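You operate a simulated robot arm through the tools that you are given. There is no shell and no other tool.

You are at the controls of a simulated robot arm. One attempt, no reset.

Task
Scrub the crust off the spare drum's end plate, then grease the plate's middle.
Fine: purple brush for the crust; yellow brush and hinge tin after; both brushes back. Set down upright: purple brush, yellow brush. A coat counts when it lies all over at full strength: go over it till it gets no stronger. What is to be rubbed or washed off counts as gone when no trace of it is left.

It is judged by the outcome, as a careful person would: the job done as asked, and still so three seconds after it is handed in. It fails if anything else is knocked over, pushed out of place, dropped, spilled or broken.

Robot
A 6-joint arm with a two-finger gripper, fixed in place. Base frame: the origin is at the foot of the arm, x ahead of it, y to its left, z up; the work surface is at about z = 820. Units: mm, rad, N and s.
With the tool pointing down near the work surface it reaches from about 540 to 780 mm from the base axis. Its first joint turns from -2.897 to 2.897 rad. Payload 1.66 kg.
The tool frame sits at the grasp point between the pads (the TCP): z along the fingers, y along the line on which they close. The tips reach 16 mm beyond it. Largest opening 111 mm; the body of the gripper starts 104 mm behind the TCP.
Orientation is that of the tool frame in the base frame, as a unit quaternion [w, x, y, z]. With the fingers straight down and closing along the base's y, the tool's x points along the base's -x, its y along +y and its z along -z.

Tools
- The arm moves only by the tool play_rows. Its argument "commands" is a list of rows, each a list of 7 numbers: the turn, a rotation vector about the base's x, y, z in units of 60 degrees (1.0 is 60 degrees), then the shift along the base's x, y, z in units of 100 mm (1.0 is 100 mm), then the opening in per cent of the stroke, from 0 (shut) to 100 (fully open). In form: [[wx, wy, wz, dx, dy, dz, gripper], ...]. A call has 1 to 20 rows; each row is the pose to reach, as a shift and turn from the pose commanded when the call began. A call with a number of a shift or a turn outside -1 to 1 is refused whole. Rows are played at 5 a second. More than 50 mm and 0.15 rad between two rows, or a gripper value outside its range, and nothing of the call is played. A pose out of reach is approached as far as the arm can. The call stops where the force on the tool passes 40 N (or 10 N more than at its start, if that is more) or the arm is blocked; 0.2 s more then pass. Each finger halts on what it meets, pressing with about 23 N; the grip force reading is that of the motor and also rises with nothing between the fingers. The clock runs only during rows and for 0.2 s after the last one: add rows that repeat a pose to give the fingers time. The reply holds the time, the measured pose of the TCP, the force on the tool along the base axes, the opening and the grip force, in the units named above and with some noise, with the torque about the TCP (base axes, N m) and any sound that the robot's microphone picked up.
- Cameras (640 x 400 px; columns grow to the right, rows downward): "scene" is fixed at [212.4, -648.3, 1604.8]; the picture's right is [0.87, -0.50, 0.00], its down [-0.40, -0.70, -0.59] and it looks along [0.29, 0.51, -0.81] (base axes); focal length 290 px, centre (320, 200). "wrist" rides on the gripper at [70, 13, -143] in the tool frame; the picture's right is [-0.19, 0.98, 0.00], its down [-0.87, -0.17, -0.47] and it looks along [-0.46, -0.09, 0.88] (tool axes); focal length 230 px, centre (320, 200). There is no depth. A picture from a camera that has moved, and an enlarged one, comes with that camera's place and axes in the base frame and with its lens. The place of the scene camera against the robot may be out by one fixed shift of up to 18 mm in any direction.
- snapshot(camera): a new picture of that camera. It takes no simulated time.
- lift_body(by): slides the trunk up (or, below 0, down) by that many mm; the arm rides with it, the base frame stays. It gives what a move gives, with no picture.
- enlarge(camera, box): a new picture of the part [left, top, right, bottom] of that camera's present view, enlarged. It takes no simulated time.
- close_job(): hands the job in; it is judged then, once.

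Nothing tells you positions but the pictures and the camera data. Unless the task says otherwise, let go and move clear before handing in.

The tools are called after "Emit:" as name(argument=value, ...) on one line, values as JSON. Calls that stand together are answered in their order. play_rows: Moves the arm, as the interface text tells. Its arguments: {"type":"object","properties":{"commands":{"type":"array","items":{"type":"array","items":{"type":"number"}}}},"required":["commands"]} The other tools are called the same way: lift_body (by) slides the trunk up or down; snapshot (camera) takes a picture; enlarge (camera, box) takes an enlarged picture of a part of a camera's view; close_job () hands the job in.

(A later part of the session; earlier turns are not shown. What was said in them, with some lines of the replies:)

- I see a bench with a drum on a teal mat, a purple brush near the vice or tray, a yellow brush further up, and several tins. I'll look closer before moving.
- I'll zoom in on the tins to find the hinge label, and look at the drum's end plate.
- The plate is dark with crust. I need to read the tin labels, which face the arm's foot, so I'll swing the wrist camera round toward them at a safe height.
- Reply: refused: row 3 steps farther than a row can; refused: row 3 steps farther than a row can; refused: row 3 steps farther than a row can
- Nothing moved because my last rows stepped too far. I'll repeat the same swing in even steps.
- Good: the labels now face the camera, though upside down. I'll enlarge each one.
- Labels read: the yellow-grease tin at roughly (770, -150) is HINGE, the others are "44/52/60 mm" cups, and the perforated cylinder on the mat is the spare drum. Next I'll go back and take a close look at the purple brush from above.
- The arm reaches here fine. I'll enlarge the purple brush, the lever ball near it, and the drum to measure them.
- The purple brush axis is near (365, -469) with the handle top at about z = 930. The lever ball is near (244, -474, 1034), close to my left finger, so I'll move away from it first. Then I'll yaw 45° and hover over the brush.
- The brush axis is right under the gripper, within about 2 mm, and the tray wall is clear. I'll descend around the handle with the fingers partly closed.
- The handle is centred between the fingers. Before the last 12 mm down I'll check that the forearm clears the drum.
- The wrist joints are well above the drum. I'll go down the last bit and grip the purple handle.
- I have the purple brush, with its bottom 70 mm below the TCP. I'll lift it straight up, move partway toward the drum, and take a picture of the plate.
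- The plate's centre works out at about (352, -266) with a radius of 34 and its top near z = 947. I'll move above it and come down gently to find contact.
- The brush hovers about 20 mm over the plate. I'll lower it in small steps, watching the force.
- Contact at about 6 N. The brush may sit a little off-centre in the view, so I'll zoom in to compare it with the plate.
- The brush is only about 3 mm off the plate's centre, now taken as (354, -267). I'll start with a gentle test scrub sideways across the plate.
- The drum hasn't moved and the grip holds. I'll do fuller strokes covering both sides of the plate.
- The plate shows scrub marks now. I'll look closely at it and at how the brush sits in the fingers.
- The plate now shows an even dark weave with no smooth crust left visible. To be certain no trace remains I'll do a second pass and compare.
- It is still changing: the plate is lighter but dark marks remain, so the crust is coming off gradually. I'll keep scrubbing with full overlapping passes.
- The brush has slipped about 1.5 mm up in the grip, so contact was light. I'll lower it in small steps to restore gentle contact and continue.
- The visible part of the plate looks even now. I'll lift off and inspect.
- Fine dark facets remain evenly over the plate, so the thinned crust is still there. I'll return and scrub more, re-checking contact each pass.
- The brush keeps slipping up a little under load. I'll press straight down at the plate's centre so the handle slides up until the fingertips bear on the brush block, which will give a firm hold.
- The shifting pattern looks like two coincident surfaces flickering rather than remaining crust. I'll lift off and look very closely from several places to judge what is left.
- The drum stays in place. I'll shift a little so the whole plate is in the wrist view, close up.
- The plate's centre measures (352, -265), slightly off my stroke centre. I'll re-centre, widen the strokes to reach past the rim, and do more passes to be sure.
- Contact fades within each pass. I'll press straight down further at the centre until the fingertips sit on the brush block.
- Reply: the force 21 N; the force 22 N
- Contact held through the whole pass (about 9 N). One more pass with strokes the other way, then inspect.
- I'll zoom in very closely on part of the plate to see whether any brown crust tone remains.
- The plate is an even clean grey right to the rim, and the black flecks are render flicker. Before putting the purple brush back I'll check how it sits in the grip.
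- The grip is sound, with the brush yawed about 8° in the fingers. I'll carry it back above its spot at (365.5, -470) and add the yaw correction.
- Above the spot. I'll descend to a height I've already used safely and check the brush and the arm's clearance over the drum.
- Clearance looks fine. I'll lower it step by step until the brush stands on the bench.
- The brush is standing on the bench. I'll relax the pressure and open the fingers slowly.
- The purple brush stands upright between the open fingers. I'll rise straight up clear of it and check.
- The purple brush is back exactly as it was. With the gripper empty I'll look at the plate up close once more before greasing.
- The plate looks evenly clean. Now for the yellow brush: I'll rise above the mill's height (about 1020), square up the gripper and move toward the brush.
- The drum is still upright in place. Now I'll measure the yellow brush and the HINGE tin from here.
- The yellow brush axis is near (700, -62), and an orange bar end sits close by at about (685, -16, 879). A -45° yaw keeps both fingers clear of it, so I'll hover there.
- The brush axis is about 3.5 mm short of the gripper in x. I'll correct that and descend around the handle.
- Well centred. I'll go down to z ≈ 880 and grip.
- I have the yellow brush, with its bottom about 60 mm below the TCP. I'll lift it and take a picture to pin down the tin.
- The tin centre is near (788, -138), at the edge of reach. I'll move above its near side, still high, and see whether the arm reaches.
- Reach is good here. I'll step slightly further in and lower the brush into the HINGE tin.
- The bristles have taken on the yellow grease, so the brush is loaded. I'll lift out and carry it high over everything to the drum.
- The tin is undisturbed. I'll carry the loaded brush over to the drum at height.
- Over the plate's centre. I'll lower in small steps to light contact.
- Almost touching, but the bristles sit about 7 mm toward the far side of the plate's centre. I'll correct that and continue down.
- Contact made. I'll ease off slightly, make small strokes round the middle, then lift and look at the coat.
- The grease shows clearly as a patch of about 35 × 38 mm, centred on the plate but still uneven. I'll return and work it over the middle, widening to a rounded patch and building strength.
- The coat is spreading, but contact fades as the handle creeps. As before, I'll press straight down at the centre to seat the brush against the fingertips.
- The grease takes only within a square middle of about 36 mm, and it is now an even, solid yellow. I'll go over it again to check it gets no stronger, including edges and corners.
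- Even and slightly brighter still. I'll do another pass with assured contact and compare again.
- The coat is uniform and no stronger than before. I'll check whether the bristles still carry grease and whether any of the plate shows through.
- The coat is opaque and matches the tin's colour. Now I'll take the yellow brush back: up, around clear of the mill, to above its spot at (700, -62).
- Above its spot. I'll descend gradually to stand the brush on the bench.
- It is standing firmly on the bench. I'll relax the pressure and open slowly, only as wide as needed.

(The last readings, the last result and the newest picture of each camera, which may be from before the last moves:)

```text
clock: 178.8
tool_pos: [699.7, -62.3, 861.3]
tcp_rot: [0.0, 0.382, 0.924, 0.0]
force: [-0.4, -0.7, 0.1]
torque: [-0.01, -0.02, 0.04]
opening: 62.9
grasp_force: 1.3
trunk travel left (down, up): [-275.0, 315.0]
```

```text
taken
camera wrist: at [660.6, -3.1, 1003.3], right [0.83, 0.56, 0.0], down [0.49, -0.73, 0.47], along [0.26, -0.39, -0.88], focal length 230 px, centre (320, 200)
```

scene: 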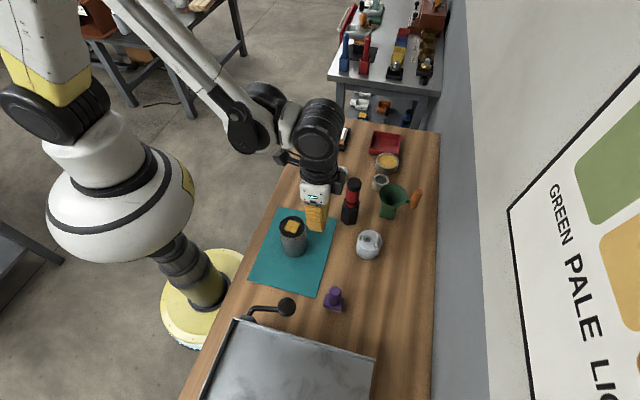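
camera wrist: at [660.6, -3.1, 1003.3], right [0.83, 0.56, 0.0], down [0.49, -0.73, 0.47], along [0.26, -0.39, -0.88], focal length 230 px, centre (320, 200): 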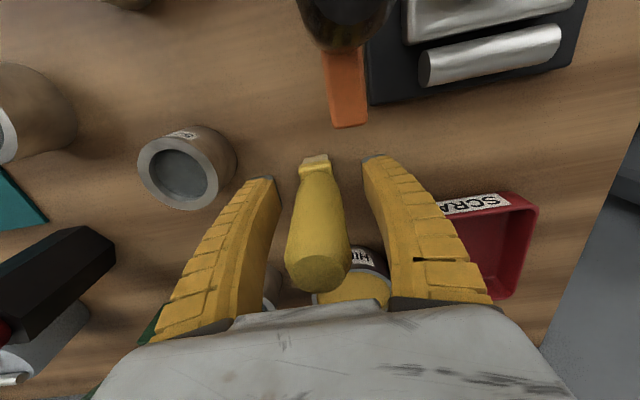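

The brush stands upright on its own. I'll rise straight up, then back away and check everything.

Emit:
play_rows(commands=[[0, 0, 0, 0, 0, 0.2, 55], [0, 0, 0, 0, 0, 0.5, 55], [0, 0, 0, 0, 0, 0.8, 55], [0, 0, 0, 0, 0, 1.0, 55]])

Emit:
play_rows(commands=[[0, 0, 0, 0, 0, 0.4, 55], [0, 0, 0, 0, 0, 0.8, 55], [0, 0, 0, 0, 0, 1.0, 55]])

Emit:
play_rows(commands=[[0, 0, 0, -0.3, 0.2, 0.3, 55], [0, 0, 0, -0.6, 0.4, 0.6, 55], [0, 0, 0, -0.9, 0.6, 0.8, 55], [0, 0, 0, -0.9, 0.6, 0.8, 55]])

Emit:
snapshot(camera="scene")

Emit:
enlarge(camera="scene", box=[335, 125, 405, 195])

Emit:
enlarge(camera="scene", box=[270, 205, 320, 265])

Emit:
snapshot(camera="wrist")

```text
clock: 179.8
tool_pos: [698.2, -64.6, 963.2]
tcp_rot: [0.001, 0.382, 0.924, 0.0]
force: [0.1, -0.9, -0.7]
torque: [0.0, -0.02, -0.04]
opening: 62.9
grasp_force: 1.1
trunk travel left (down, up): [-275.0, 315.0]
```

```text
clock: 180.6
tool_pos: [698.5, -63.2, 1061.7]
tcp_rot: [0.0, 0.382, 0.924, 0.0]
force: [-0.6, -0.4, -0.2]
torque: [0.01, -0.01, -0.02]
opening: 62.9
grasp_force: 1.1
trunk travel left (down, up): [-275.0, 315.0]
```

```text
clock: 181.6
tool_pos: [607.9, -2.4, 1142.8]
tcp_rot: [0.0, 0.383, 0.924, 0.0]
force: [-0.3, -0.1, 0.7]
torque: [-0.02, 0.01, -0.02]
opening: 63.1
grasp_force: 1.2
trunk travel left (down, up): [-275.0, 315.0]
```

```text
taken
```

scene: 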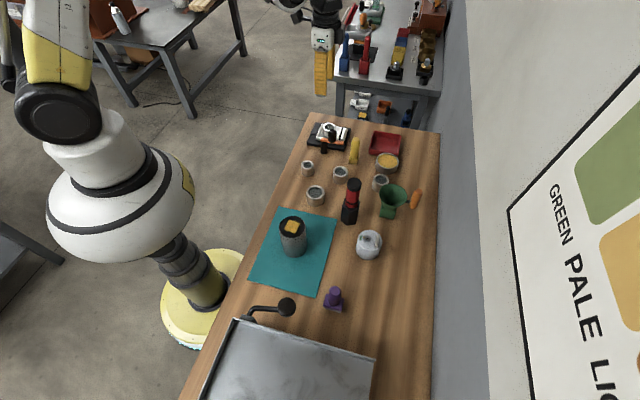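

```text
5.71 times, centred on (370, 160) of scene
camera zoom: at [212.4, -648.3, 1604.8], right [0.87, -0.5, 0.0], down [-0.4, -0.7, -0.59], along [0.29, 0.51, -0.81], focal length 1659 px, centre (34, 429)
```

zoom: 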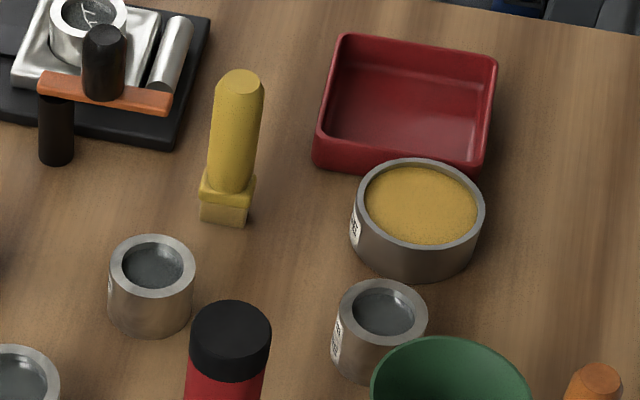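

```text
6.67 times, centred on (295, 235) of scene
camera zoom: at [212.4, -648.3, 1604.8], right [0.87, -0.5, 0.0], down [-0.4, -0.7, -0.59], along [0.29, 0.51, -0.81], focal length 1936 px, centre (487, -33)
```

zoom: 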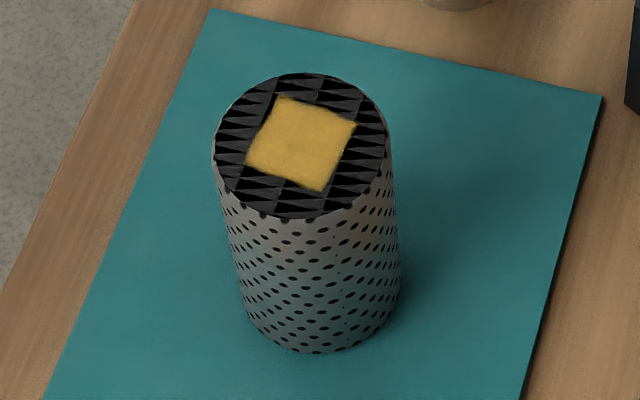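

```text
taken
camera wrist: at [568.6, 57.5, 1285.9], right [0.83, 0.56, 0.0], down [0.49, -0.73, 0.47], along [0.26, -0.39, -0.88], focal length 230 px, centre (320, 200)
```

wrist: 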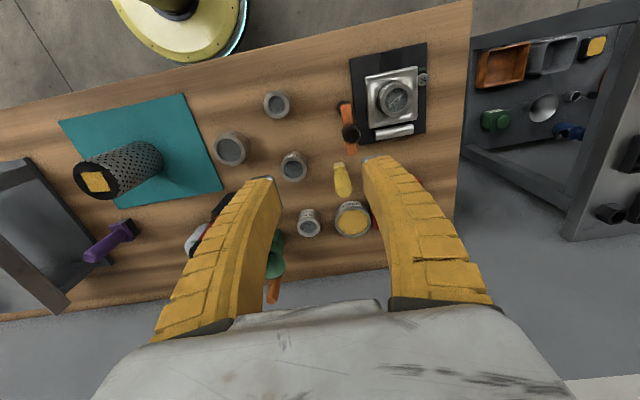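

Both brushes stand upright at their original spots, the drum is in place and nothing else has moved. One last close look at the plate, the purple brush and the tin before handing in.

Emit:
enlarge(camera="scene", box=[280, 212, 306, 238])

Emit:
enlarge(camera="wrist", box=[70, 140, 170, 270])

Emit:
enlarge(camera="scene", box=[240, 190, 400, 320])

```text
15.38 times, centred on (293, 225) of scene
camera zoom: at [212.4, -648.3, 1604.8], right [0.87, -0.5, 0.0], down [-0.4, -0.7, -0.59], along [0.29, 0.51, -0.81], focal length 4467 px, centre (735, -185)
```

zoom: 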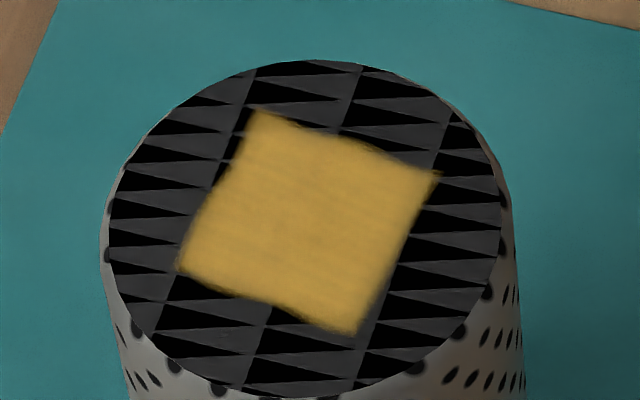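

```text
3.08 times, centred on (120, 205) of wrist
camera zoom: at [568.6, 57.5, 1285.9], right [0.83, 0.56, 0.0], down [0.49, -0.73, 0.47], along [0.26, -0.39, -0.88], focal length 708 px, centre (935, 185)
```

zoom: 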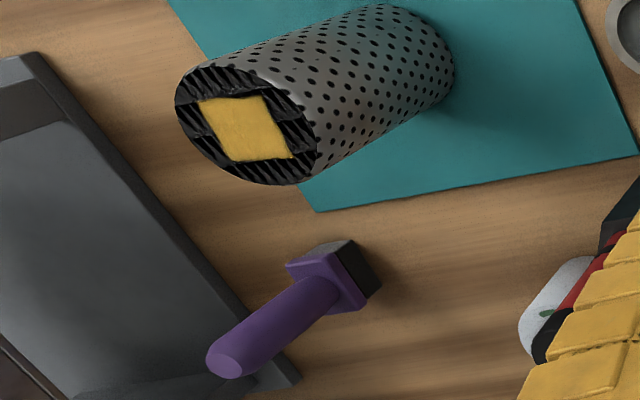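

```text
3.08 times, centred on (320, 255) of scene
camera zoom: at [212.4, -648.3, 1604.8], right [0.87, -0.5, 0.0], down [-0.4, -0.7, -0.59], along [0.29, 0.51, -0.81], focal length 893 px, centre (320, 31)
```

zoom: 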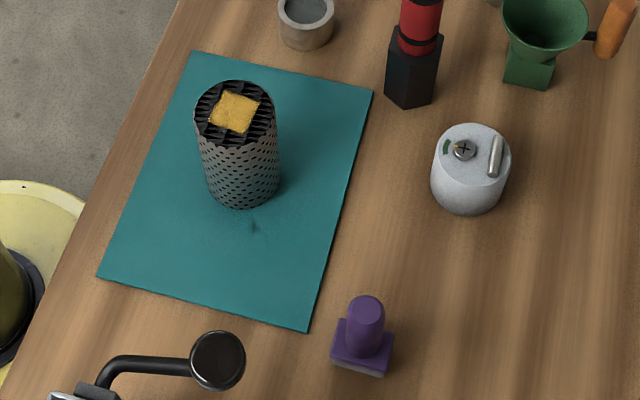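

The plate is scrubbed with no brown crust visible. Its middle carries an even, opaque coat of hinge grease, both brushes stand back upright in their places, and the gripper is empty and clear, so I'm handing in.

Emit:
close_job()

```text
The job is handed in.
```

The job is handed in: I scrubbed the spare drum's end plate with the purple brush and greased its middle from the HINGE tin with the yellow brush. Both brushes are standing upright back at their original spots.

- **Crust:** I scrubbed the whole plate, out past the rim, in about eight passes, and the last close look showed no brown crust. The plate showed a flickering dark pattern in the pictures, which I took to be a display effect. A very faint residue there would have been hard to see.
- **Grease:** The coat took on a square of about 36 mm at the plate's centre. It looks even and opaque, matches the colour of the grease in the tin, and further passes made no visible difference. I loaded the brush once.
- **Everything else:** The drum ended up where it started, to within a millimetre or two. Nothing else looked moved, spilled or knocked over in the final pictures.
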